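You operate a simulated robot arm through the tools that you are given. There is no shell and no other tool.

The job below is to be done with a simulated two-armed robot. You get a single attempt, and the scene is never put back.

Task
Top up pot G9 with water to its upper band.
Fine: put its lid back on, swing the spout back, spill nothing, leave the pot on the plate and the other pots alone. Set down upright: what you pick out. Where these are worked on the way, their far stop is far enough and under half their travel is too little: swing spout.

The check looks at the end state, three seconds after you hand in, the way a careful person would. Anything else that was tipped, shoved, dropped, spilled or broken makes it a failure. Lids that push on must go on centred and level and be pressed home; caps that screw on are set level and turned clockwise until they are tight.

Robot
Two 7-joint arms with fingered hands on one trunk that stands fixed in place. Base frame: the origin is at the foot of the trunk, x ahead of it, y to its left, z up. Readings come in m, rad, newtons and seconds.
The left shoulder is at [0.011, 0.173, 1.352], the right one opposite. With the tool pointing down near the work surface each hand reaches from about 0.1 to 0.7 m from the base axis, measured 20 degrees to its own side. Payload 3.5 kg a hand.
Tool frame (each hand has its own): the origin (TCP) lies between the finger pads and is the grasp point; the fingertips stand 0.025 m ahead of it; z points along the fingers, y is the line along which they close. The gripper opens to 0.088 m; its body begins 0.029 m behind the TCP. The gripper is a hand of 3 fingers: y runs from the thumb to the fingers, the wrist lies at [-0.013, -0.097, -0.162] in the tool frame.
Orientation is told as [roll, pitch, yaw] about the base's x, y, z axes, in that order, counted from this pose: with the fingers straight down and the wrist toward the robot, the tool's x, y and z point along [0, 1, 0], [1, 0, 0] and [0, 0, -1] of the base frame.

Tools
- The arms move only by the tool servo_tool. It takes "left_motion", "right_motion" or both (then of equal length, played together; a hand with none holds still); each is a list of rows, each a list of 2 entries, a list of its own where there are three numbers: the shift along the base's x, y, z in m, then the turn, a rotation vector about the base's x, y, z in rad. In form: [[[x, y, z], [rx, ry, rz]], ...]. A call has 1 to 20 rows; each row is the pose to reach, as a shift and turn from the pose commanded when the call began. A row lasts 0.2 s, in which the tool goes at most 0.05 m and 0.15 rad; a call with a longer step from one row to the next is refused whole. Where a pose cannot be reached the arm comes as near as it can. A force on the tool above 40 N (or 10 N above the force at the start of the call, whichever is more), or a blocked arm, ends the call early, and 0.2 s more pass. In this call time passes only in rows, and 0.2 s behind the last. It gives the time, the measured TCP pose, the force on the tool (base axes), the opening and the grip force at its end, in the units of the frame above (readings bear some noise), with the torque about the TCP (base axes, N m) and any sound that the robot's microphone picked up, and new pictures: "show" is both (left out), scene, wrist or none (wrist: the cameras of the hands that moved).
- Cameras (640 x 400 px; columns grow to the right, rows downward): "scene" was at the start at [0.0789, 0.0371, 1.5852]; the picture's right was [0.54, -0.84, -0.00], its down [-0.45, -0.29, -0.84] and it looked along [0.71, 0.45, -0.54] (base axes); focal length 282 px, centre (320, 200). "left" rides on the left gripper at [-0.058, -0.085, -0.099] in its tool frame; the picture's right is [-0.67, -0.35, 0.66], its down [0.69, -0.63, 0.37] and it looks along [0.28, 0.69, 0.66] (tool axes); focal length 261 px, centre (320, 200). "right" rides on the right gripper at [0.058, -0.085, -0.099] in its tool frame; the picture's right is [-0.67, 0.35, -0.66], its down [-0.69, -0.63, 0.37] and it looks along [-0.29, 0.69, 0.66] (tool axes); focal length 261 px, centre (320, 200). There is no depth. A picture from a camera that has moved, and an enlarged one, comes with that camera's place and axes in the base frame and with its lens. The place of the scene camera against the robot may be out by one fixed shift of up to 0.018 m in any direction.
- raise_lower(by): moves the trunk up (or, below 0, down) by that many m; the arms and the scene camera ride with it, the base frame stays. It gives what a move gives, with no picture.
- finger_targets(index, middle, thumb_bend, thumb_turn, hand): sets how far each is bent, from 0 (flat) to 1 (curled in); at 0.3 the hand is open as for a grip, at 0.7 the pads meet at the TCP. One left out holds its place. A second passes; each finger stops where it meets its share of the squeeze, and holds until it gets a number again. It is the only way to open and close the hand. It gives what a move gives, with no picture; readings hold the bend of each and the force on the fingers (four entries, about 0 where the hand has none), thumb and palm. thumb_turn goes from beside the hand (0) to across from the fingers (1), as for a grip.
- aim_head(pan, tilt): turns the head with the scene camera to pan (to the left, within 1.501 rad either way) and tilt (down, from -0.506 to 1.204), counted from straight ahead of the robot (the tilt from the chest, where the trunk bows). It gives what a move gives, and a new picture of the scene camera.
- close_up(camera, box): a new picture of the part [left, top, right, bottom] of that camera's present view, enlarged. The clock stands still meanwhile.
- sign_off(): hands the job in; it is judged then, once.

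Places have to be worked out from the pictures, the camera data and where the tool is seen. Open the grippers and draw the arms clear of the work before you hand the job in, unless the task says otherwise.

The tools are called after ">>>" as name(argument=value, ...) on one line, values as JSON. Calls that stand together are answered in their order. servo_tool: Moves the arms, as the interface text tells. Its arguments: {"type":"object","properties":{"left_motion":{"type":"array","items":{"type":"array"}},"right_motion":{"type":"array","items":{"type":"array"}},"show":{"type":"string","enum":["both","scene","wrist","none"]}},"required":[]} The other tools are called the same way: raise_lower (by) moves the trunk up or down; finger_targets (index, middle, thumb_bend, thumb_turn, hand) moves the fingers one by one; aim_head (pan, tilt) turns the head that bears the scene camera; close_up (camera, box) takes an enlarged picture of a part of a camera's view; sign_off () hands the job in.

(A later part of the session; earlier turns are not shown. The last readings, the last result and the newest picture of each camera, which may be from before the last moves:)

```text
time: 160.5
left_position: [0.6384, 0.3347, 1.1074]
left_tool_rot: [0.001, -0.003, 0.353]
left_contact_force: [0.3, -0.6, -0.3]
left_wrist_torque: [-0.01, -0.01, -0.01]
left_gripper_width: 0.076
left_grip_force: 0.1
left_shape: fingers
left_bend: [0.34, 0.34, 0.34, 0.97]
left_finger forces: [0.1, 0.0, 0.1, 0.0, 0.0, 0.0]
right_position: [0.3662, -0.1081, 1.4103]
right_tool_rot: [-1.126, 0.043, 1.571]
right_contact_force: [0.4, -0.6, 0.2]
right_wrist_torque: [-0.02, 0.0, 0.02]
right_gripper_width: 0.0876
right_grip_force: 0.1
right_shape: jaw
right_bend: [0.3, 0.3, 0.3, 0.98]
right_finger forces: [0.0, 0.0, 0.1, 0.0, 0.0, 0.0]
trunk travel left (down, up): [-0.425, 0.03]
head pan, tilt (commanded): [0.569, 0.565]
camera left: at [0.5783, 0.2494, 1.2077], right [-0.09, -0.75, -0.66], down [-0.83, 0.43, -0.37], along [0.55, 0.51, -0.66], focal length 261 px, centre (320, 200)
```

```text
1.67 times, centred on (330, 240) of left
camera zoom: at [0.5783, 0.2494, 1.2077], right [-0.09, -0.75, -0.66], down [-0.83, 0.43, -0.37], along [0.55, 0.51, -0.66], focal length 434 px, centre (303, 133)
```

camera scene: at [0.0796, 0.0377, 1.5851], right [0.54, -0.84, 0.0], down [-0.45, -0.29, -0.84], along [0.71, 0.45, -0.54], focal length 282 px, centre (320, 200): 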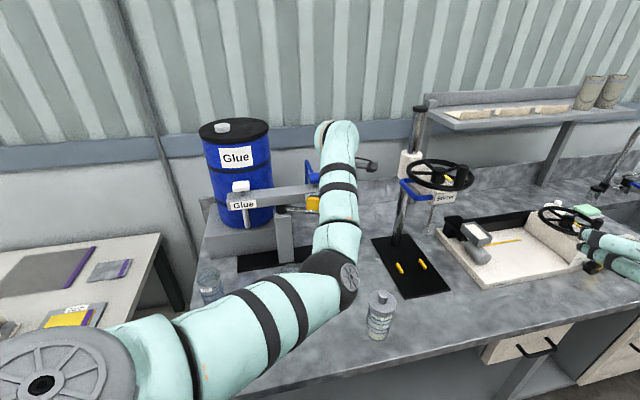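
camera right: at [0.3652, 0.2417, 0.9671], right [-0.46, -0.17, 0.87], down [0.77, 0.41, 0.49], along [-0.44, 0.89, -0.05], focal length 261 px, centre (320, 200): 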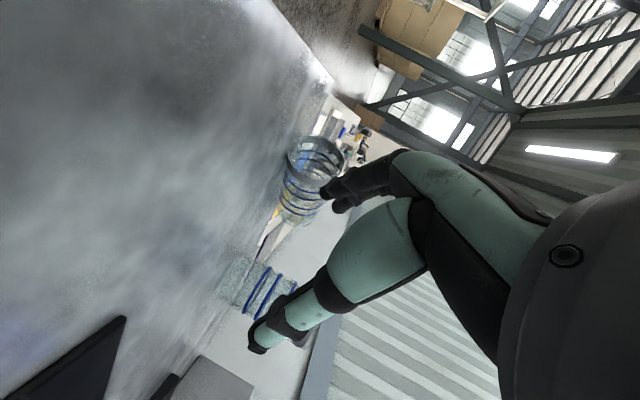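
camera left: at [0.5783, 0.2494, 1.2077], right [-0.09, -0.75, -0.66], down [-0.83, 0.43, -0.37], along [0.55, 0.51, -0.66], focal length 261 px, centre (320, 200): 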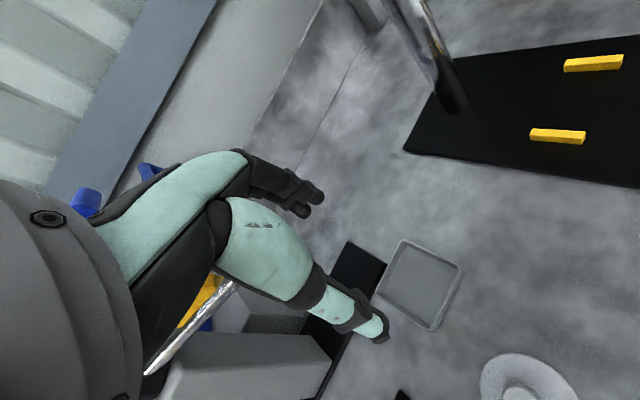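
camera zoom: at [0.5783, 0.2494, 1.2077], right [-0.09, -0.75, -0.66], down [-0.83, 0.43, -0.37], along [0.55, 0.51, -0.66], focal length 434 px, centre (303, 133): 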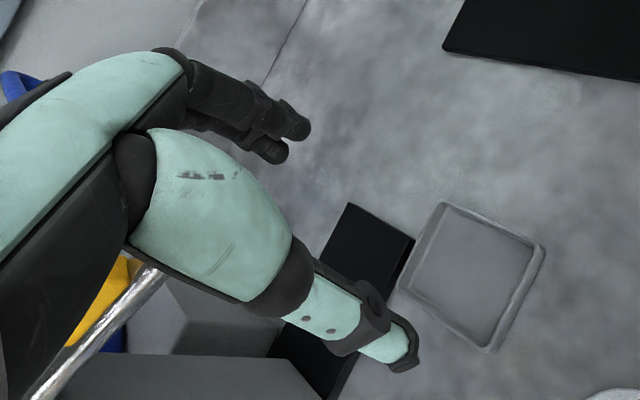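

No contact so far. I slide 2.2 cm toward the spout so the fingers are behind its end.

>>> servo_tool(left_motion=[[[-0.0025, 0.007, 0], [0, 0, 0]], [[-0.005, 0.014, 0], [0, 0, 0]], [[-0.0076, 0.0206, 0], [0, 0, 0]]], show="both")

>>> close_up(camera="left", box=[180, 120, 480, 360])

>>> close_up(camera="right", box=[0, 0, 640, 400])

```text
time: 161.3
left_position: [0.6303, 0.3541, 1.1071]
left_tool_rot: [0.001, 0.002, 0.352]
left_contact_force: [-0.1, -0.1, 0.5]
left_wrist_torque: [-0.02, -0.01, -0.01]
left_gripper_width: 0.0758
left_grip_force: 0.0
left_shape: fingers
left_bend: [0.34, 0.34, 0.34, 0.97]
left_finger forces: [0.0, 0.0, 0.1, 0.0, 0.0, 0.0]
right_position: [0.3654, -0.1089, 1.4112]
right_tool_rot: [-1.124, 0.041, 1.57]
right_contact_force: [0.0, -0.6, 0.6]
right_wrist_torque: [-0.04, 0.03, 0.03]
right_gripper_width: 0.0878
right_grip_force: 0.1
right_shape: jaw
right_bend: [0.3, 0.3, 0.3, 0.98]
right_finger forces: [0.1, 0.0, 0.0, 0.1, 0.1, 0.0]
trunk travel left (down, up): [-0.425, 0.03]
head pan, tilt (commanded): [0.569, 0.565]
camera scene: at [0.079, 0.0371, 1.5852], right [0.54, -0.84, 0.0], down [-0.45, -0.29, -0.84], along [0.71, 0.45, -0.54], focal length 282 px, centre (320, 200)
camera left: at [0.5715, 0.2695, 1.2073], right [-0.1, -0.75, -0.66], down [-0.83, 0.43, -0.37], along [0.55, 0.51, -0.66], focal length 261 px, centre (320, 200)
```

scene: 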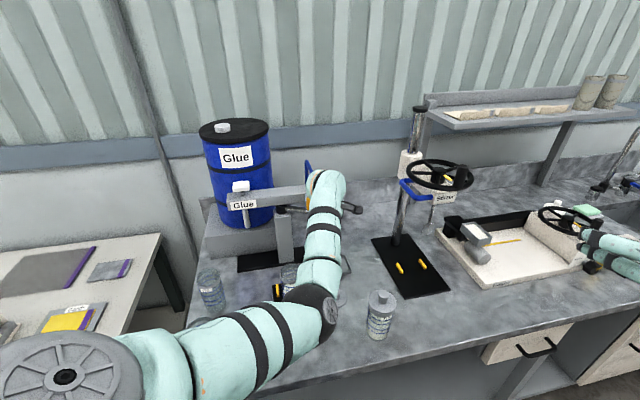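
left: 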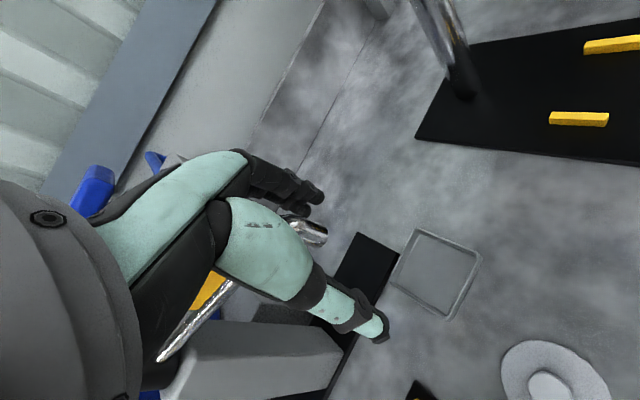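

```text
1.67 times, centred on (330, 240) of left
camera zoom: at [0.5715, 0.2695, 1.2073], right [-0.1, -0.75, -0.66], down [-0.83, 0.43, -0.37], along [0.55, 0.51, -0.66], focal length 434 px, centre (303, 133)
```

zoom: 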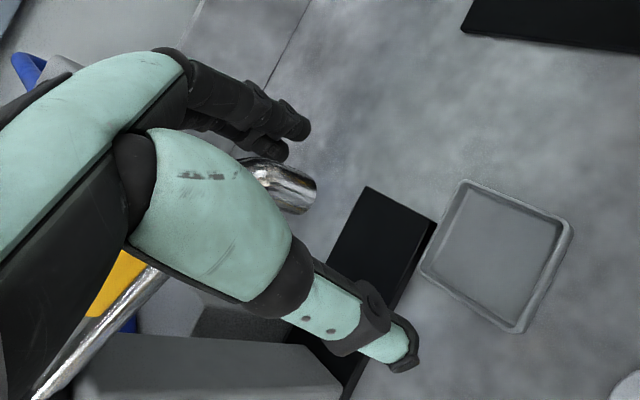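

```text
1.00 times, centred on (320, 200) of right (not enlarged: the box is as wide or as high as the picture)
camera zoom: at [0.2521, -0.1926, 1.4045], right [-0.3, 0.39, 0.87], down [0.63, -0.61, 0.49], along [0.72, 0.69, -0.06], focal length 261 px, centre (320, 200)
```

zoom: 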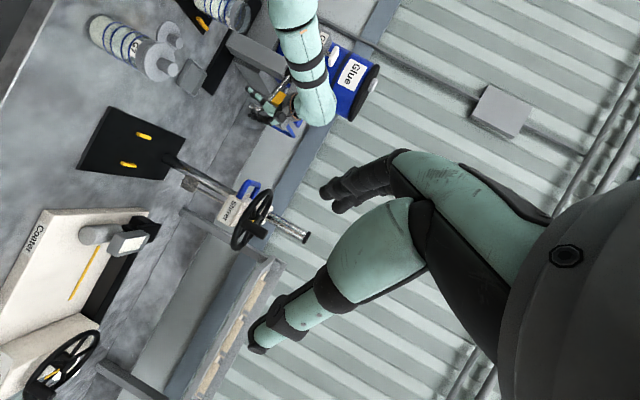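

The spout's end is now between the fingers (behind it) and the thumb. I pull it round along its arc, first part.

>>> servo_tool(left_motion=[[[-0.017, -0.0048, 0], [0, 0, -0.075]], [[-0.0346, -0.0079, 0], [0, 0, -0.15]], [[-0.0524, -0.009, 0], [0, 0, -0.225]], [[-0.0702, -0.0082, 0], [0, 0, -0.3]]], show="both")

>>> close_up(camera="left", box=[140, 100, 460, 360])

```text
time: 162.3
left_position: [0.5603, 0.3465, 1.1083]
left_tool_rot: [0.002, -0.002, 0.051]
left_contact_force: [0.5, 0.3, -0.5]
left_wrist_torque: [-0.02, 0.0, -0.01]
left_gripper_width: 0.0766
left_grip_force: 0.1
left_shape: fingers
left_bend: [0.34, 0.33, 0.34, 0.97]
left_finger forces: [0.0, 0.6, 0.1, 0.1, 0.1, 0.0]
right_position: [0.3656, -0.1081, 1.4119]
right_tool_rot: [-1.126, 0.042, 1.568]
right_contact_force: [-0.4, 0.5, 0.2]
right_wrist_torque: [0.02, 0.0, -0.02]
right_gripper_width: 0.0881
right_grip_force: 0.0
right_shape: jaw
right_bend: [0.3, 0.3, 0.3, 0.98]
right_finger forces: [0.0, 0.1, 0.0, 0.0, 0.0, 0.0]
trunk travel left (down, up): [-0.425, 0.03]
head pan, tilt (commanded): [0.569, 0.565]
camera scene: at [0.0788, 0.037, 1.5852], right [0.54, -0.84, 0.0], down [-0.45, -0.29, -0.84], along [0.71, 0.45, -0.54], focal length 282 px, centre (320, 200)
camera left: at [0.4782, 0.2831, 1.2085], right [-0.31, -0.69, -0.66], down [-0.66, 0.65, -0.37], along [0.68, 0.32, -0.66], focal length 261 px, centre (320, 200)
```

scene: 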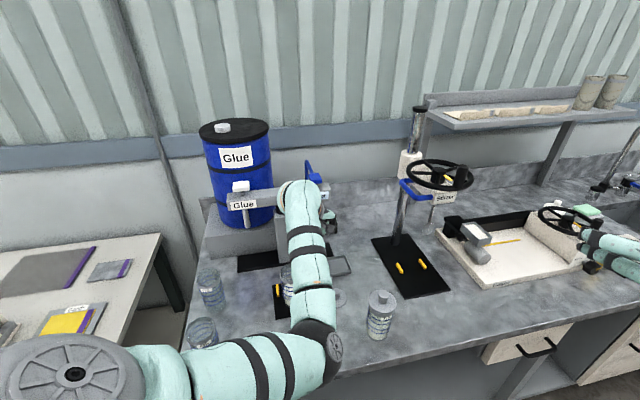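
left: 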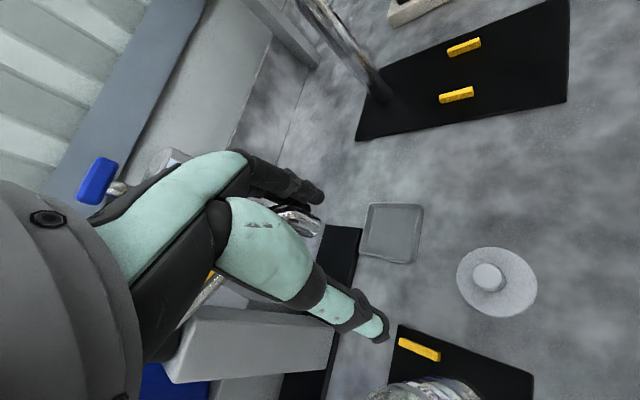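

```text
1.54 times, centred on (300, 230) of left
camera zoom: at [0.4782, 0.2831, 1.2085], right [-0.31, -0.69, -0.66], down [-0.66, 0.65, -0.37], along [0.68, 0.32, -0.66], focal length 401 px, centre (351, 154)
```

zoom: 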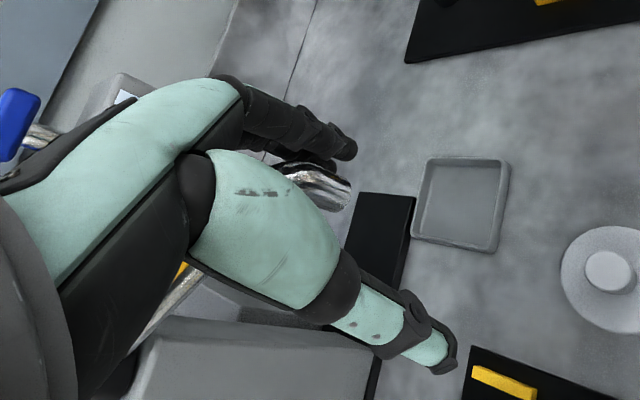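

The spout follows easily (0.6 N). I continue around the arc.

>>> servo_tool(left_motion=[[[-0.0176, 0.0027, 0], [0, 0, -0.075]], [[-0.0348, 0.0074, 0], [0, 0, -0.15]], [[-0.0514, 0.0138, 0], [0, 0, -0.225]], [[-0.0672, 0.022, 0], [0, 0, -0.3]]], show="both")

>>> close_up(camera="left", box=[140, 100, 500, 400])

```text
time: 163.3
left_position: [0.4933, 0.3674, 1.1063]
left_tool_rot: [0.001, -0.002, -0.248]
left_contact_force: [-0.1, -0.4, 0.9]
left_wrist_torque: [-0.01, -0.04, -0.01]
left_gripper_width: 0.0761
left_grip_force: 0.1
left_shape: fingers
left_bend: [0.34, 0.33, 0.34, 0.97]
left_finger forces: [0.0, 0.6, 0.0, 0.0, 0.2, 0.1]
right_position: [0.3664, -0.1065, 1.4109]
right_tool_rot: [-1.125, 0.043, 1.571]
right_contact_force: [0.2, -0.4, -0.3]
right_wrist_torque: [0.03, -0.01, 0.04]
right_gripper_width: 0.0881
right_grip_force: 0.1
right_shape: jaw
right_bend: [0.3, 0.3, 0.3, 0.98]
right_finger forces: [0.0, 0.0, 0.1, 0.1, 0.0, 0.0]
trunk travel left (down, up): [-0.425, 0.03]
head pan, tilt (commanded): [0.569, 0.565]
camera scene: at [0.0789, 0.0373, 1.5852], right [0.54, -0.84, 0.0], down [-0.45, -0.29, -0.84], along [0.71, 0.45, -0.54], focal length 282 px, centre (320, 200)
camera left: at [0.3957, 0.3324, 1.2065], right [-0.5, -0.56, -0.66], down [-0.44, 0.82, -0.37], along [0.74, 0.11, -0.66], focal length 261 px, centre (320, 200)
```

scene: 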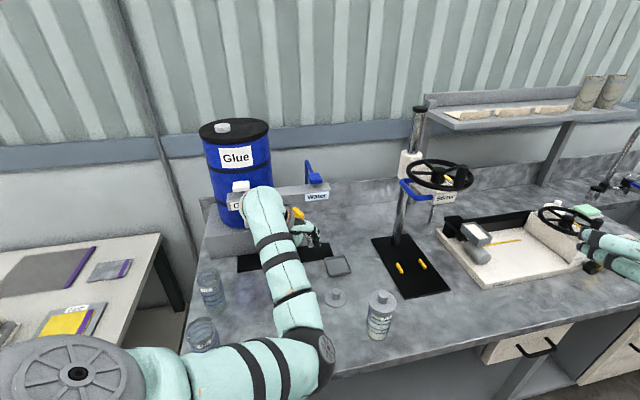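
left: 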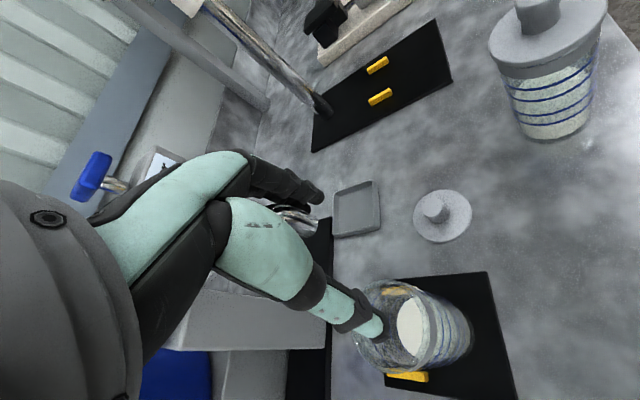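

```text
1.33 times, centred on (320, 250) of left
camera zoom: at [0.3957, 0.3324, 1.2065], right [-0.5, -0.56, -0.66], down [-0.44, 0.82, -0.37], along [0.74, 0.11, -0.66], focal length 348 px, centre (320, 133)
```

zoom: 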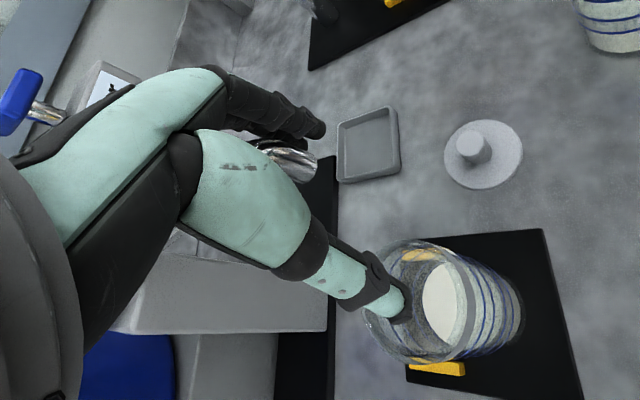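

Still following. I continue toward the plate, watching for the stop.

>>> servo_tool(left_motion=[[[-0.0148, 0.0098, 0], [0, 0, -0.075]], [[-0.0285, 0.0213, 0], [0, 0, -0.15]]], show="both")

>>> close_up(camera="left", box=[140, 100, 500, 400])

>>> close_up(camera="scene", box=[240, 170, 360, 310])

```text
time: 163.9
left_position: [0.4642, 0.3913, 1.1086]
left_tool_rot: [0.002, -0.001, -0.398]
left_contact_force: [-1.0, -1.0, -0.2]
left_wrist_torque: [-0.06, 0.0, 0.0]
left_gripper_width: 0.0762
left_grip_force: 0.4
left_shape: fingers
left_bend: [0.34, 0.33, 0.34, 0.97]
left_finger forces: [0.0, 0.6, 0.0, 0.0, 0.0, 0.0]
right_position: [0.3663, -0.1064, 1.4117]
right_tool_rot: [-1.126, 0.042, 1.571]
right_contact_force: [-0.5, -0.6, -0.9]
right_wrist_torque: [0.03, -0.01, -0.02]
right_gripper_width: 0.0877
right_grip_force: 0.0
right_shape: jaw
right_bend: [0.3, 0.3, 0.3, 0.98]
right_finger forces: [0.1, 0.1, 0.1, 0.0, 0.1, 0.0]
trunk travel left (down, up): [-0.425, 0.03]
head pan, tilt (commanded): [0.569, 0.565]
camera scene: at [0.0788, 0.0377, 1.5852], right [0.54, -0.84, 0.0], down [-0.45, -0.29, -0.84], along [0.71, 0.45, -0.54], focal length 282 px, centre (320, 200)
camera left: at [0.3638, 0.3691, 1.208], right [-0.58, -0.48, -0.66], down [-0.31, 0.88, -0.37], along [0.75, -0.01, -0.66], focal length 261 px, centre (320, 200)
```

scene: 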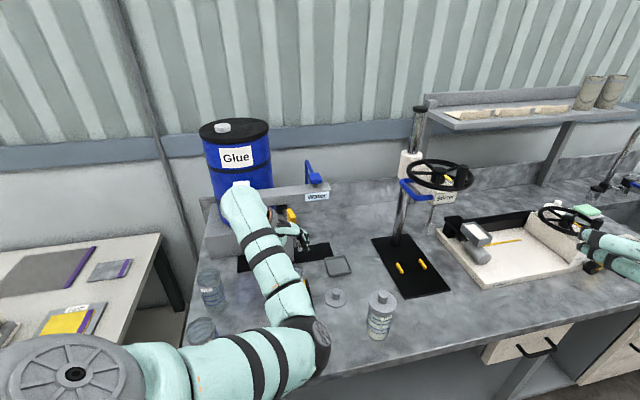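
left: 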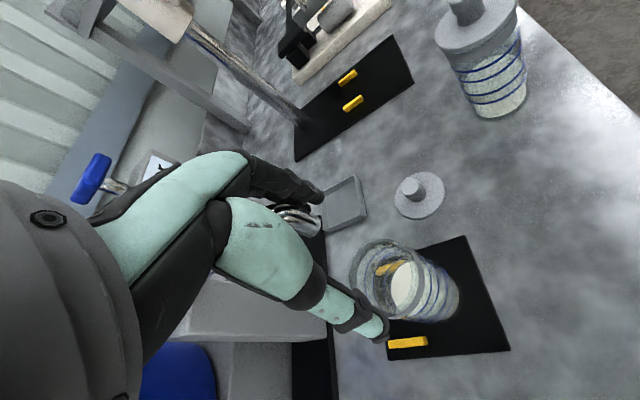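

```text
1.33 times, centred on (320, 250) of left
camera zoom: at [0.3638, 0.3691, 1.208], right [-0.58, -0.48, -0.66], down [-0.31, 0.88, -0.37], along [0.75, -0.01, -0.66], focal length 348 px, centre (320, 133)
```

zoom: 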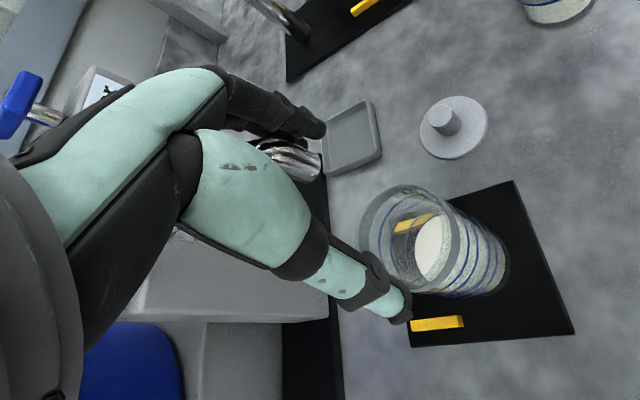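

```text
2.86 times, centred on (300, 240) of scene
camera zoom: at [0.0788, 0.0377, 1.5852], right [0.54, -0.84, 0.0], down [-0.45, -0.29, -0.84], along [0.71, 0.45, -0.54], focal length 806 px, centre (377, 86)
```

zoom: 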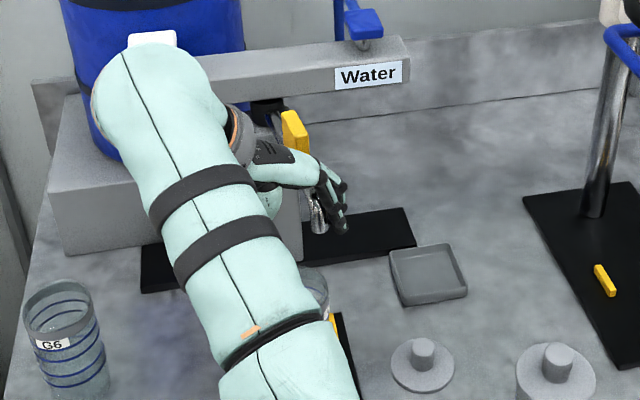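

The spout end is now at about (0.489, 0.387), near the pot's edge. I continue a little further and watch for the far stop.

>>> servo_tool(left_motion=[[[-0.0062, 0.0063, 0], [0, 0, -0.037]], [[-0.0124, 0.0128, 0], [0, 0, -0.075]]], show="none")

>>> close_up(camera="scene", box=[240, 170, 360, 310])

>>> close_up(camera="left", box=[240, 140, 500, 360])

```text
time: 164.5
left_position: [0.4521, 0.402, 1.1074]
left_tool_rot: [0.002, -0.003, -0.472]
left_contact_force: [1.0, -0.6, 1.1]
left_wrist_torque: [-0.03, -0.02, -0.04]
left_gripper_width: 0.076
left_grip_force: 0.2
left_shape: fingers
left_bend: [0.34, 0.33, 0.34, 0.97]
left_finger forces: [0.0, 0.7, 0.1, 0.1, 0.1, 0.0]
right_position: [0.3661, -0.1072, 1.4113]
right_tool_rot: [-1.126, 0.041, 1.57]
right_contact_force: [-1.6, 0.0, 0.8]
right_wrist_torque: [-0.01, -0.02, 0.04]
right_gripper_width: 0.0879
right_grip_force: 0.1
right_shape: jaw
right_bend: [0.3, 0.3, 0.3, 0.98]
right_finger forces: [0.0, 0.1, 0.1, 0.0, 0.1, 0.0]
trunk travel left (down, up): [-0.425, 0.03]
head pan, tilt (commanded): [0.569, 0.565]
```

```text
2.86 times, centred on (300, 240) of scene
camera zoom: at [0.0789, 0.0375, 1.5852], right [0.54, -0.84, 0.0], down [-0.45, -0.29, -0.84], along [0.71, 0.45, -0.54], focal length 806 px, centre (377, 86)
```

zoom: 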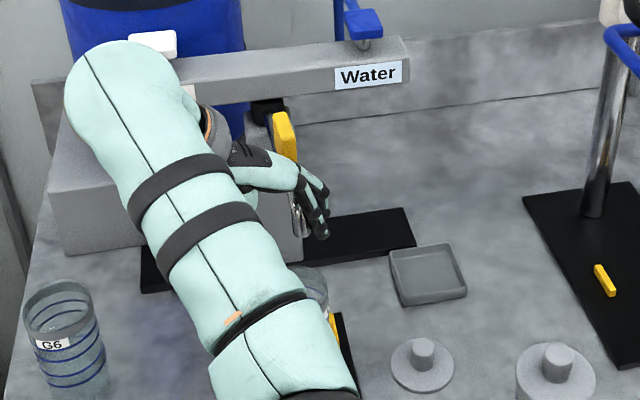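

```text
1.82 times, centred on (370, 250) of left
camera zoom: at [0.3496, 0.3892, 1.2079], right [-0.61, -0.44, -0.66], down [-0.25, 0.9, -0.37], along [0.75, -0.06, -0.66], focal length 474 px, centre (229, 109)
```

zoom: 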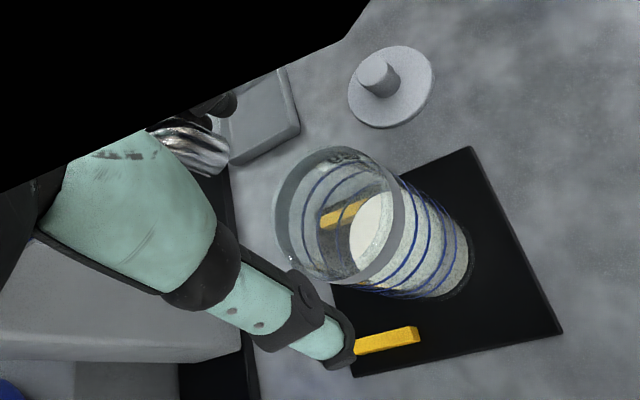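

The spout outlet is over the pot's mouth (≈(0.477, 0.395) against mouth centre (0.470, 0.398)). I ease the fingers off it and lift straight up.

>>> servo_tool(left_motion=[[[0.006, -0.003, 0], [0, 0, 0]], [[0.01, -0.005, 0.01], [0, 0, 0]], [[0.01, -0.005, 0.03], [0, 0, 0]], [[0.01, -0.005, 0.06], [0, 0, 0]], [[0.01, -0.005, 0.09], [0, 0, 0]], [[0.01, -0.01, 0.12], [0, 0, 0]]], show="both")

>>> close_up(camera="left", box=[240, 140, 500, 360])

>>> close_up(camera="scene", box=[240, 170, 360, 310])

```text
time: 165.9
left_position: [0.462, 0.3921, 1.2278]
left_tool_rot: [0.001, -0.002, -0.473]
left_contact_force: [0.2, -0.1, 0.9]
left_wrist_torque: [0.02, 0.06, 0.0]
left_gripper_width: 0.0762
left_grip_force: 0.1
left_shape: fingers
left_bend: [0.34, 0.34, 0.34, 0.97]
left_finger forces: [0.0, 0.0, 0.0, 0.0, 0.1, 0.0]
right_position: [0.3649, -0.1093, 1.4119]
right_tool_rot: [-1.126, 0.039, 1.57]
right_contact_force: [0.4, 0.3, 0.1]
right_wrist_torque: [0.02, 0.01, 0.0]
right_gripper_width: 0.0878
right_grip_force: 0.0
right_shape: jaw
right_bend: [0.3, 0.3, 0.3, 0.98]
right_finger forces: [0.0, 0.0, 0.0, 0.0, 0.1, 0.0]
trunk travel left (down, up): [-0.425, 0.03]
head pan, tilt (commanded): [0.569, 0.565]
camera scene: at [0.0786, 0.0362, 1.5853], right [0.54, -0.84, 0.0], down [-0.45, -0.29, -0.84], along [0.71, 0.46, -0.54], focal length 282 px, centre (320, 200)
camera left: at [0.3596, 0.3782, 1.3282], right [-0.61, -0.44, -0.66], down [-0.25, 0.9, -0.37], along [0.75, -0.06, -0.66], focal length 261 px, centre (320, 200)
```

scene: 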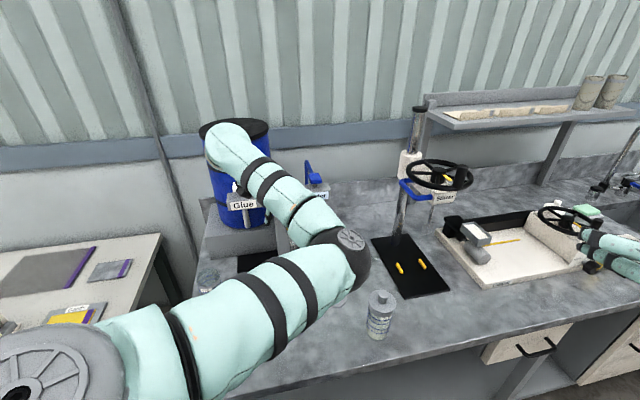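
left: 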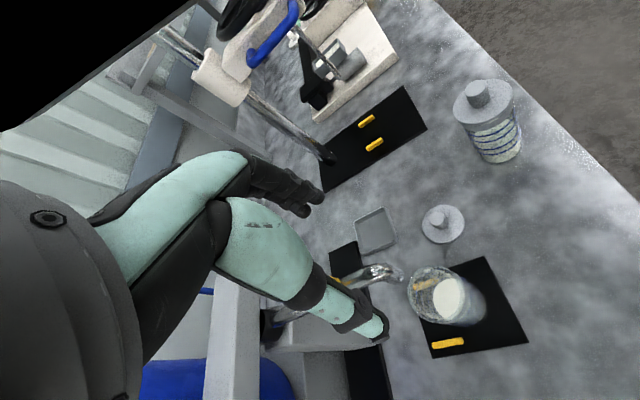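

```text
1.82 times, centred on (370, 250) of left
camera zoom: at [0.3596, 0.3782, 1.3282], right [-0.61, -0.44, -0.66], down [-0.25, 0.9, -0.37], along [0.75, -0.06, -0.66], focal length 474 px, centre (229, 109)
```

zoom: 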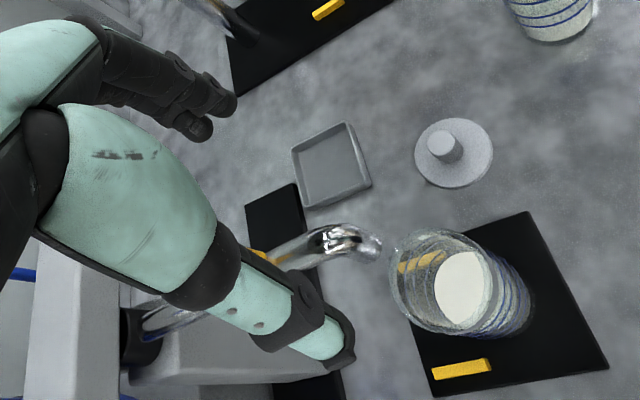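

```text
2.86 times, centred on (300, 240) of scene
camera zoom: at [0.0786, 0.0362, 1.5853], right [0.54, -0.84, 0.0], down [-0.45, -0.29, -0.84], along [0.71, 0.46, -0.54], focal length 806 px, centre (377, 86)
```

zoom: 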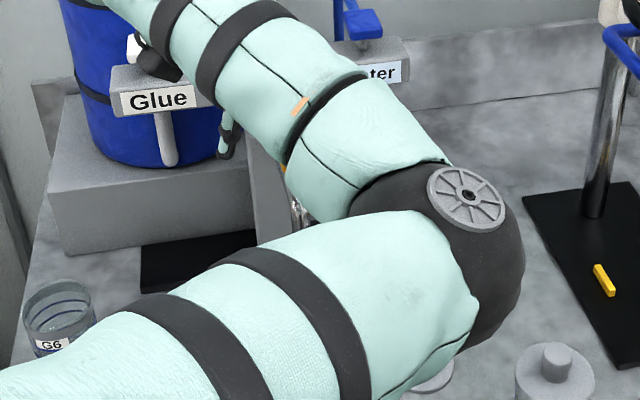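

The outlet is ~1 cm off the mouth's centre and I have not felt the far stop. I go back down and nudge the spout a few degrees further.

>>> servo_tool(left_motion=[[[0, 0.003, -0.03], [0, 0, 0]], [[0, 0.005, -0.06], [0, 0, 0]], [[0, 0.005, -0.09], [0, 0, 0]], [[0, 0.005, -0.12], [0, 0, 0]], [[-0.007, 0.01, -0.12], [0, 0, -0.02]], [[-0.013, 0.015, -0.12], [0, 0, -0.04]], [[-0.018, 0.019, -0.12], [0, 0, -0.06]]], show="wrist")

```text
time: 167.5
left_position: [0.4455, 0.4131, 1.1074]
left_tool_rot: [0.0, -0.002, -0.531]
left_contact_force: [0.6, 0.4, 0.0]
left_wrist_torque: [-0.05, -0.03, -0.02]
left_gripper_width: 0.0762
left_grip_force: 0.3
left_shape: fingers
left_bend: [0.34, 0.33, 0.34, 0.97]
left_finger forces: [0.0, 0.6, 0.0, 0.0, 0.1, 0.0]
right_position: [0.3666, -0.1056, 1.4115]
right_tool_rot: [-1.125, 0.041, 1.57]
right_contact_force: [-0.1, -0.2, -0.7]
right_wrist_torque: [0.02, -0.01, 0.0]
right_gripper_width: 0.088
right_grip_force: 0.0
right_shape: jaw
right_bend: [0.3, 0.3, 0.3, 0.98]
right_finger forces: [0.0, 0.0, 0.0, 0.0, 0.1, 0.0]
trunk travel left (down, up): [-0.425, 0.03]
head pan, tilt (commanded): [0.569, 0.565]
camera left: at [0.3414, 0.4046, 1.2075], right [-0.64, -0.4, -0.66], down [-0.19, 0.91, -0.37], along [0.74, -0.11, -0.66], focal length 261 px, centre (320, 200)
```

left: 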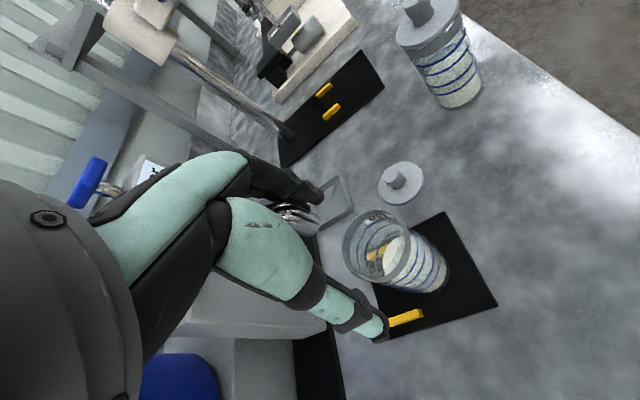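

The outlet is now within about 8 mm of the mouth's centre. I ease off and lift straight up again.

>>> servo_tool(left_motion=[[[0.006, -0.004, 0], [0, 0, 0]], [[0.01, -0.007, 0.01], [0, 0, 0]], [[0.01, -0.007, 0.03], [0, 0, 0]], [[0.01, -0.007, 0.06], [0, 0, 0]], [[0.01, -0.007, 0.09], [0, 0, 0]], [[0.01, -0.01, 0.12], [0, 0, 0]]], show="wrist")

>>> close_up(camera="left", box=[260, 160, 500, 380])

```text
time: 168.9
left_position: [0.4533, 0.4014, 1.2283]
left_tool_rot: [0.0, -0.001, -0.534]
left_contact_force: [0.1, 0.0, -0.7]
left_wrist_torque: [0.03, -0.06, -0.02]
left_gripper_width: 0.0761
left_grip_force: 0.1
left_shape: fingers
left_bend: [0.34, 0.34, 0.34, 0.97]
left_finger forces: [0.0, 0.0, 0.1, 0.0, 0.1, 0.1]
right_position: [0.3662, -0.1087, 1.4116]
right_tool_rot: [-1.127, 0.04, 1.571]
right_contact_force: [-0.4, 0.3, 0.0]
right_wrist_torque: [0.01, 0.05, -0.01]
right_gripper_width: 0.0879
right_grip_force: 0.0
right_shape: jaw
right_bend: [0.3, 0.3, 0.3, 0.98]
right_finger forces: [0.1, 0.0, 0.0, 0.0, 0.0, 0.0]
trunk travel left (down, up): [-0.425, 0.03]
head pan, tilt (commanded): [0.569, 0.565]
camera left: at [0.3509, 0.3937, 1.3289], right [-0.64, -0.4, -0.66], down [-0.19, 0.91, -0.37], along [0.74, -0.11, -0.66], focal length 261 px, centre (320, 200)
```

left: 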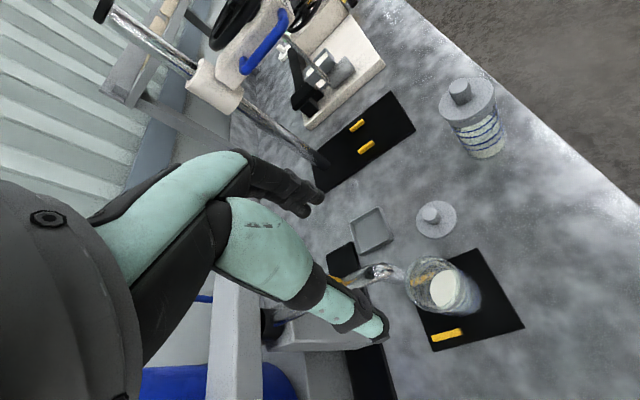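

```text
1.82 times, centred on (380, 270) of left
camera zoom: at [0.3509, 0.3937, 1.3289], right [-0.64, -0.4, -0.66], down [-0.19, 0.91, -0.37], along [0.74, -0.11, -0.66], focal length 474 px, centre (211, 73)
```

zoom: 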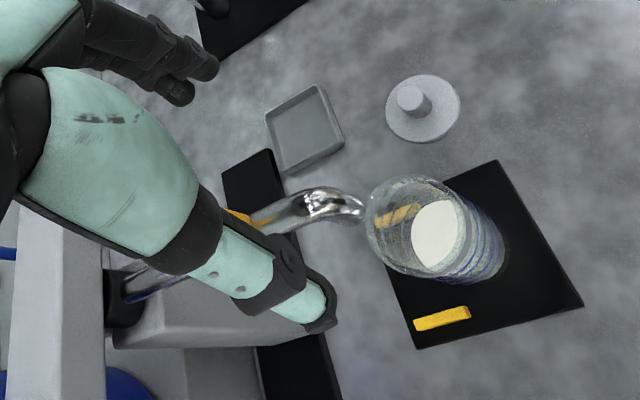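

The outlet sits within 4 mm of the mouth's centre. The button's centre is at about (0.671, 0.451, 1.196). I close the fingers to a point, then raise, turn and tilt the hand forward on the way there.

>>> finger_targets(hand="left", index=0.72, middle=0.72, thumb_bend=0.72)

>>> servo_tool(left_motion=[[[0, 0, 0.03], [-0.0072, -0.0784, 0.107]], [[0.005, 0, 0.06], [-0.0145, -0.1568, 0.214]], [[0.02, 0, 0.085], [-0.0217, -0.2352, 0.321]], [[0.04, 0.005, 0.1], [-0.029, -0.3137, 0.428]], [[0.06, 0.01, 0.105], [-0.0362, -0.3921, 0.535]], [[0.08, 0.015, 0.105], [-0.0434, -0.4705, 0.642]], [[0.1, 0.02, 0.105], [-0.0507, -0.5489, 0.749]], [[0.12, 0.025, 0.105], [-0.0579, -0.6273, 0.856]]], show="both")

```text
time: 169.9
left_position: [0.4547, 0.4034, 1.2276]
left_tool_rot: [0.001, -0.002, -0.532]
left_contact_force: [-0.7, -0.5, 0.1]
left_wrist_torque: [0.03, 0.01, 0.01]
left_gripper_width: 0.0
left_grip_force: 0.1
left_shape: fingers
left_bend: [0.72, 0.72, 0.71, 0.97]
left_finger forces: [0.1, 0.1, 0.1, 0.0, 0.1, 0.0]
right_position: [0.366, -0.1077, 1.4102]
right_tool_rot: [-1.124, 0.043, 1.571]
right_contact_force: [0.2, -0.5, 0.4]
right_wrist_torque: [-0.01, -0.02, -0.01]
right_gripper_width: 0.0879
right_grip_force: 0.1
right_shape: jaw
right_bend: [0.3, 0.3, 0.3, 0.98]
right_finger forces: [0.1, 0.0, 0.1, 0.0, 0.0, 0.0]
trunk travel left (down, up): [-0.425, 0.03]
head pan, tilt (commanded): [0.569, 0.565]
```

```text
time: 171.7
left_position: [0.5749, 0.4277, 1.3333]
left_tool_rot: [-0.001, -0.613, 0.356]
left_contact_force: [0.2, -0.3, 0.2]
left_wrist_torque: [0.0, 0.01, 0.06]
left_gripper_width: 0.0001
left_grip_force: 0.1
left_shape: fingers
left_bend: [0.72, 0.72, 0.71, 0.97]
left_finger forces: [0.1, 0.0, 0.1, 0.1, 0.0, 0.0]
right_position: [0.3665, -0.1072, 1.4113]
right_tool_rot: [-1.124, 0.043, 1.57]
right_contact_force: [-0.5, -1.3, 0.7]
right_wrist_torque: [-0.03, -0.02, 0.01]
right_gripper_width: 0.0879
right_grip_force: 0.0
right_shape: jaw
right_bend: [0.3, 0.3, 0.3, 0.98]
right_finger forces: [0.1, 0.1, 0.1, 0.1, 0.0, 0.1]
trunk travel left (down, up): [-0.425, 0.03]
head pan, tilt (commanded): [0.569, 0.565]
camera scene: at [0.0794, 0.037, 1.5852], right [0.54, -0.84, 0.0], down [-0.45, -0.29, -0.84], along [0.71, 0.45, -0.54], focal length 282 px, centre (320, 200)
camera left: at [0.4758, 0.3279, 1.3666], right [0.32, -0.6, -0.74], down [-0.52, 0.54, -0.66], along [0.79, 0.6, -0.14], focal length 261 px, centre (320, 200)
```

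scene: 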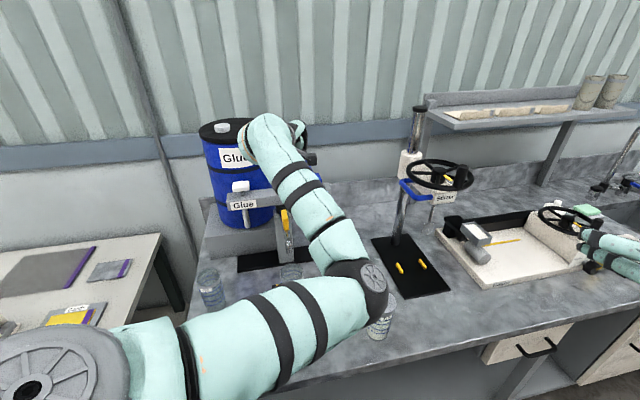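
left: 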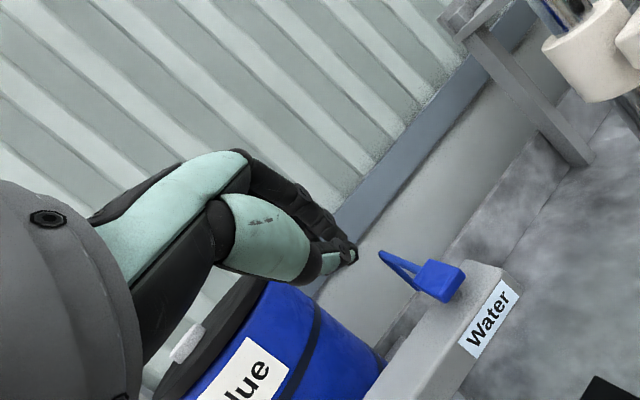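

The hand is tilted forward and the button is in clear view. Before pressing I look closely at G9, its contents and bands.

>>> close_up(camera="scene", box=[260, 215, 320, 310])

>>> close_up(camera="scene", box=[240, 180, 350, 310])

```text
4.21 times, centred on (290, 262) of scene
camera zoom: at [0.0794, 0.037, 1.5852], right [0.54, -0.84, 0.0], down [-0.45, -0.29, -0.84], along [0.71, 0.45, -0.54], focal length 1188 px, centre (446, -63)
```

zoom: 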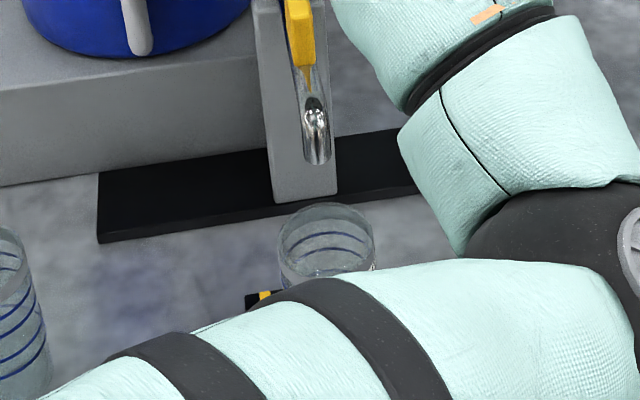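

```text
3.08 times, centred on (295, 245) of scene
camera zoom: at [0.0794, 0.037, 1.5852], right [0.54, -0.84, 0.0], down [-0.45, -0.29, -0.84], along [0.71, 0.45, -0.54], focal length 868 px, centre (397, 62)
```

zoom: 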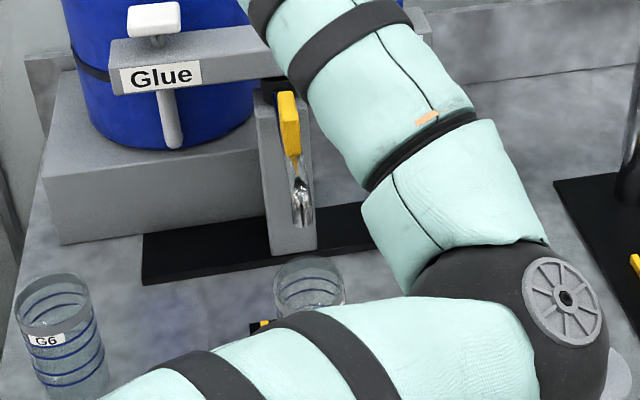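

My own upper arm hides the pot from the scene camera, so I'll use the right wrist camera to watch the level. First I lower the right hand beside the table.

>>> servo_tool(right_motion=[[[0, 0, -0.04], [0, 0, 0]], [[0, 0, -0.08], [0, 0, 0]], [[0, 0, -0.12], [0, 0, 0]], [[0, 0, -0.16], [0, 0, 0]], [[-0.005, 0.01, -0.2], [0, 0, 0]], [[-0.01, 0.02, -0.24], [0, 0, 0]], [[-0.015, 0.03, -0.28], [0, 0, 0]], [[-0.02, 0.05, -0.31], [0, 0, 0]]], show="both")

```text
time: 173.5
left_position: [0.5743, 0.4275, 1.3326]
left_tool_rot: [0.001, -0.612, 0.352]
left_contact_force: [0.9, -0.8, -0.4]
left_wrist_torque: [0.02, -0.01, 0.0]
left_gripper_width: 0.0003
left_grip_force: 0.0
left_shape: fingers
left_bend: [0.72, 0.72, 0.71, 0.97]
left_finger forces: [0.0, 0.0, 0.0, 0.0, 0.0, 0.0]
right_position: [0.4012, -0.1028, 1.3353]
right_tool_rot: [-1.119, 0.042, 1.572]
right_contact_force: [-0.1, -1.1, -0.1]
right_wrist_torque: [-0.02, 0.01, -0.01]
right_gripper_width: 0.088
right_grip_force: 0.1
right_shape: jaw
right_bend: [0.3, 0.3, 0.3, 0.98]
right_finger forces: [0.0, 0.0, 0.1, 0.0, 0.0, 0.0]
right hand out of reach, approached as far as the arm can: row 1, 2, 3, 4, 5, 6, 7, 8
trunk travel left (down, up): [-0.425, 0.03]
head pan, tilt (commanded): [0.569, 0.565]
camera scene: at [0.0794, 0.0368, 1.5852], right [0.54, -0.84, 0.0], down [-0.45, -0.29, -0.84], along [0.71, 0.46, -0.54], focal length 282 px, centre (320, 200)
camera right: at [0.2868, -0.1887, 1.3291], right [-0.3, 0.39, 0.87], down [0.63, -0.61, 0.48], along [0.72, 0.69, -0.06], focal length 261 px, centre (320, 200)
```

scene: 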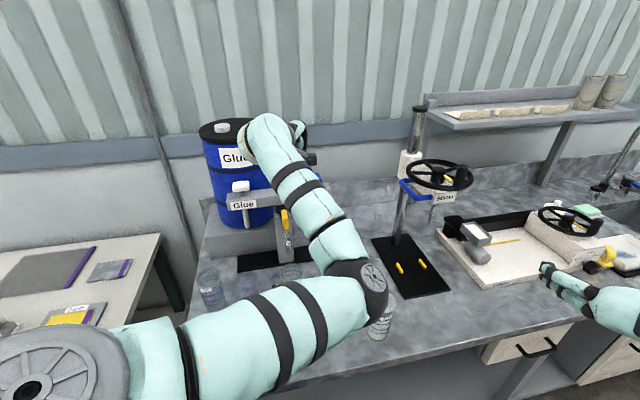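
right: 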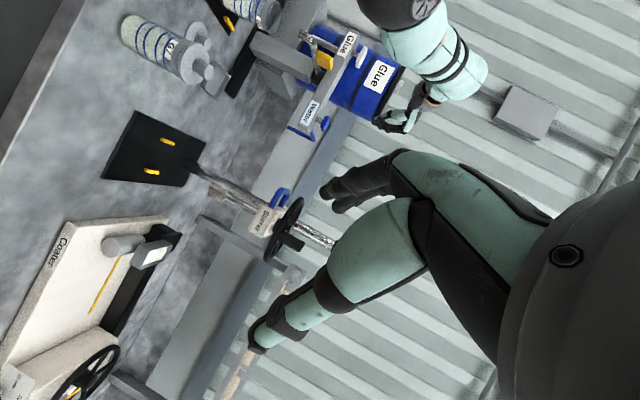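

The right arm cannot get lower there without meeting the left elbow, so I'll work in short presses and check the level with the left camera in between; the scene camera sees the outlet stream. I move the fingertip above the button.

>>> servo_tool(left_motion=[[[0.02, 0.004, -0.015], [0, 0, 0]], [[0.04, 0.008, -0.03], [0, 0, 0]], [[0.06, 0.012, -0.045], [0, 0, 0]], [[0.079, 0.016, -0.058], [0, 0, 0]]], show="both")

>>> close_up(camera="left", box=[260, 160, 500, 380])

>>> close_up(camera="scene", box=[250, 120, 370, 300])

```text
time: 174.5
left_position: [0.6543, 0.4445, 1.2746]
left_tool_rot: [-0.003, -0.612, 0.353]
left_contact_force: [0.4, -0.1, 0.2]
left_wrist_torque: [-0.01, -0.02, -0.05]
left_gripper_width: 0.0
left_grip_force: 0.0
left_shape: fingers
left_bend: [0.72, 0.72, 0.71, 0.97]
left_finger forces: [0.0, 0.0, 0.0, 0.0, 0.0, 0.1]
right_position: [0.4, -0.1038, 1.3348]
right_tool_rot: [-1.118, 0.043, 1.571]
right_contact_force: [-0.7, -0.1, 0.5]
right_wrist_torque: [0.0, 0.03, 0.0]
right_gripper_width: 0.0878
right_grip_force: 0.1
right_shape: jaw
right_bend: [0.3, 0.3, 0.3, 0.98]
right_finger forces: [0.0, 0.1, 0.0, 0.1, 0.0, 0.0]
trunk travel left (down, up): [-0.425, 0.03]
head pan, tilt (commanded): [0.569, 0.565]
camera scene: at [0.0795, 0.0377, 1.5851], right [0.54, -0.84, 0.0], down [-0.45, -0.29, -0.84], along [0.71, 0.45, -0.54], focal length 282 px, centre (320, 200)
camera left: at [0.5545, 0.3451, 1.3078], right [0.32, -0.6, -0.74], down [-0.52, 0.54, -0.66], along [0.79, 0.59, -0.14], focal length 261 px, centre (320, 200)
```

scene: 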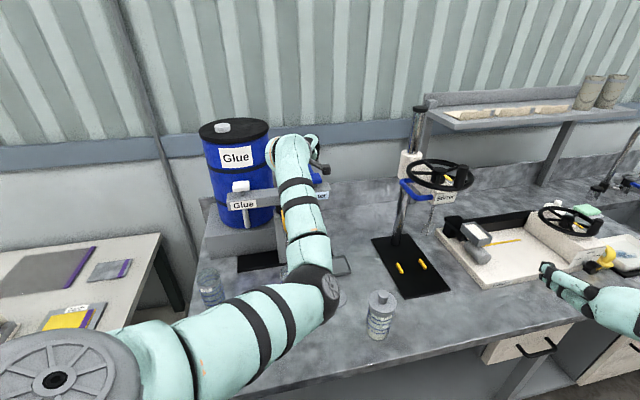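
left: 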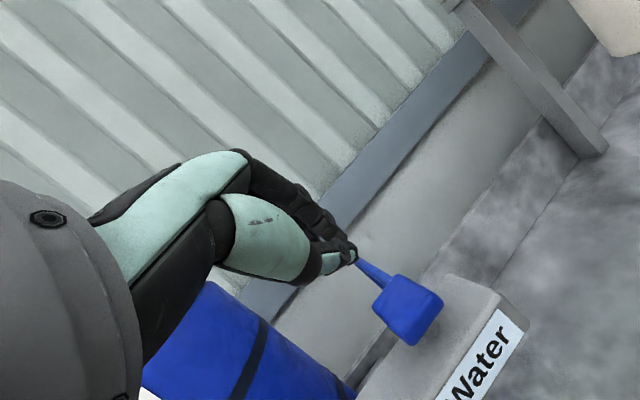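

```text
1.82 times, centred on (380, 270) of left
camera zoom: at [0.5545, 0.3451, 1.3078], right [0.32, -0.6, -0.74], down [-0.52, 0.54, -0.66], along [0.79, 0.59, -0.14], focal length 474 px, centre (211, 73)
```

zoom: 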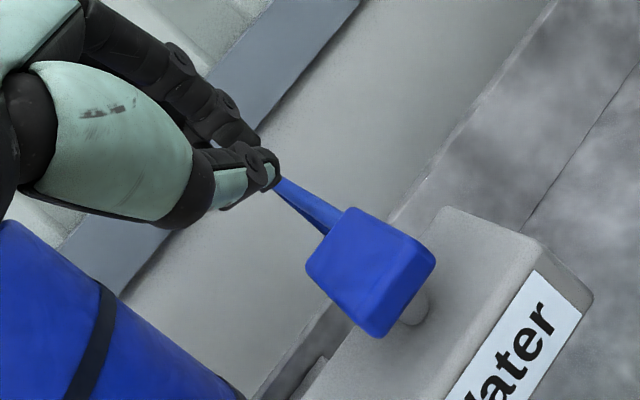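

```text
2.22 times, centred on (310, 210) of scene
camera zoom: at [0.0795, 0.0377, 1.5851], right [0.54, -0.84, 0.0], down [-0.45, -0.29, -0.84], along [0.71, 0.45, -0.54], focal length 627 px, centre (342, 178)
```

zoom: 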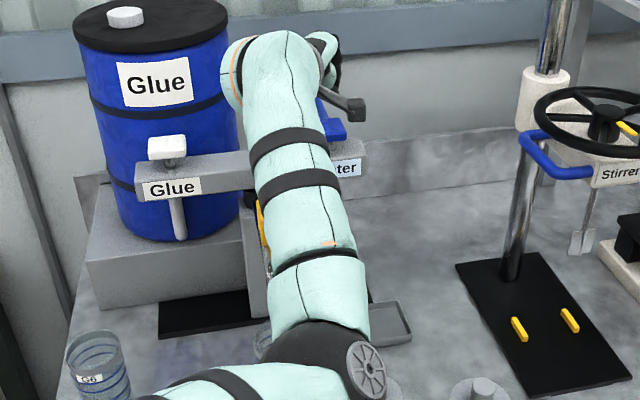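

The fingertip is right above the button. I lower to about 1 cm above it.

>>> servo_tool(left_motion=[[[-0.002, 0, -0.015], [0, 0, 0]], [[-0.002, 0, -0.03], [0, 0, 0]], [[-0.002, 0, -0.037], [0, 0, 0]]], show="wrist")

>>> close_up(camera="left", box=[260, 160, 500, 380])

```text
time: 175.3
left_position: [0.6501, 0.4439, 1.236]
left_tool_rot: [0.0, -0.615, 0.353]
left_contact_force: [0.2, 0.7, 0.1]
left_wrist_torque: [0.02, 0.02, 0.02]
left_gripper_width: 0.0
left_grip_force: 0.0
left_shape: fingers
left_bend: [0.72, 0.72, 0.71, 0.97]
left_finger forces: [0.0, 0.1, 0.1, 0.1, 0.0, 0.0]
right_position: [0.4011, -0.1024, 1.3348]
right_tool_rot: [-1.119, 0.043, 1.572]
right_contact_force: [0.1, 0.3, 0.7]
right_wrist_torque: [-0.02, -0.02, -0.04]
right_gripper_width: 0.0879
right_grip_force: 0.1
right_shape: jaw
right_bend: [0.3, 0.3, 0.3, 0.98]
right_finger forces: [0.0, 0.0, 0.0, 0.1, 0.0, 0.1]
trunk travel left (down, up): [-0.425, 0.03]
head pan, tilt (commanded): [0.569, 0.565]
camera left: at [0.5528, 0.3439, 1.2708], right [0.32, -0.6, -0.74], down [-0.52, 0.54, -0.66], along [0.79, 0.6, -0.14], focal length 261 px, centre (320, 200)
```

left: 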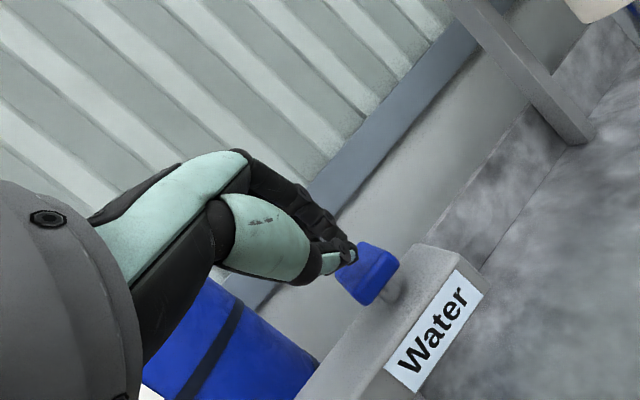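

```text
1.82 times, centred on (380, 270) of left
camera zoom: at [0.5528, 0.3439, 1.2708], right [0.32, -0.6, -0.74], down [-0.52, 0.54, -0.66], along [0.79, 0.6, -0.14], focal length 474 px, centre (211, 73)
```

zoom: 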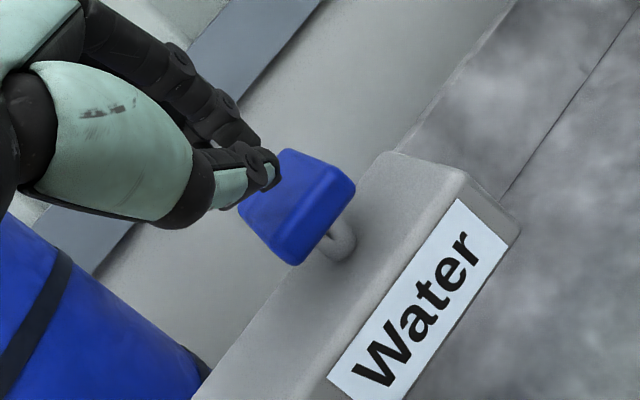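

The tip is directly above the pad. I go down in small steps to find the contact.

>>> servo_tool(left_motion=[[[0, 0, -0.004], [0, 0, 0]], [[0, 0, -0.008], [0, 0, 0]], [[0, 0, -0.011], [0, 0, 0]]], show="none")

>>> close_up(camera="left", box=[260, 160, 500, 380])

>>> close_up(camera="scene", box=[250, 190, 350, 300])

```text
time: 176.1
left_position: [0.6511, 0.4425, 1.2268]
left_tool_rot: [-0.001, -0.613, 0.353]
left_contact_force: [0.2, -0.1, 0.7]
left_wrist_torque: [0.0, -0.03, -0.01]
left_gripper_width: 0.0
left_grip_force: 0.1
left_shape: fingers
left_bend: [0.72, 0.72, 0.71, 0.97]
left_finger forces: [0.0, 0.0, 0.0, 0.0, 0.0, 0.0]
right_position: [0.4004, -0.1044, 1.3357]
right_tool_rot: [-1.12, 0.044, 1.569]
right_contact_force: [-0.1, 0.2, 0.4]
right_wrist_torque: [0.0, 0.01, 0.0]
right_gripper_width: 0.0881
right_grip_force: 0.0
right_shape: jaw
right_bend: [0.3, 0.3, 0.3, 0.98]
right_finger forces: [0.0, 0.0, 0.0, 0.1, 0.0, 0.0]
trunk travel left (down, up): [-0.425, 0.03]
head pan, tilt (commanded): [0.569, 0.565]
```

```text
1.82 times, centred on (380, 270) of left
camera zoom: at [0.552, 0.3436, 1.2599], right [0.32, -0.6, -0.74], down [-0.52, 0.54, -0.66], along [0.79, 0.6, -0.14], focal length 474 px, centre (211, 73)
```

zoom: 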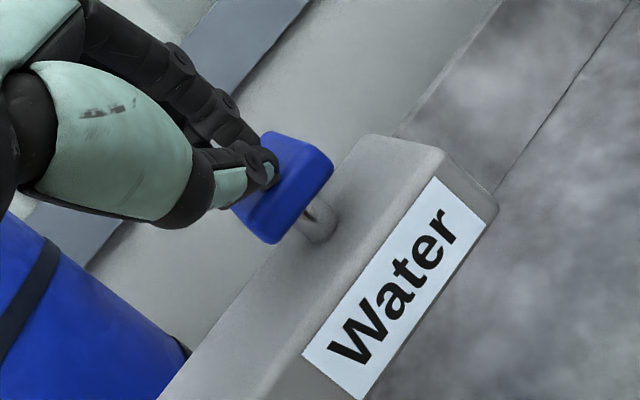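

```text
3.64 times, centred on (300, 245) of scene
camera zoom: at [0.0787, 0.0368, 1.5852], right [0.54, -0.84, 0.0], down [-0.45, -0.29, -0.84], along [0.71, 0.46, -0.54], focal length 1026 px, centre (393, 36)
```

zoom: 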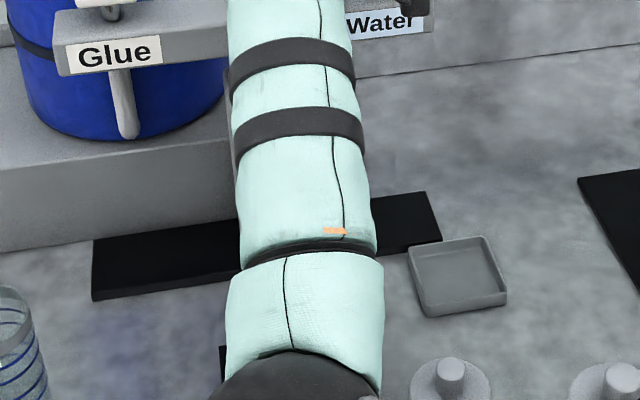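

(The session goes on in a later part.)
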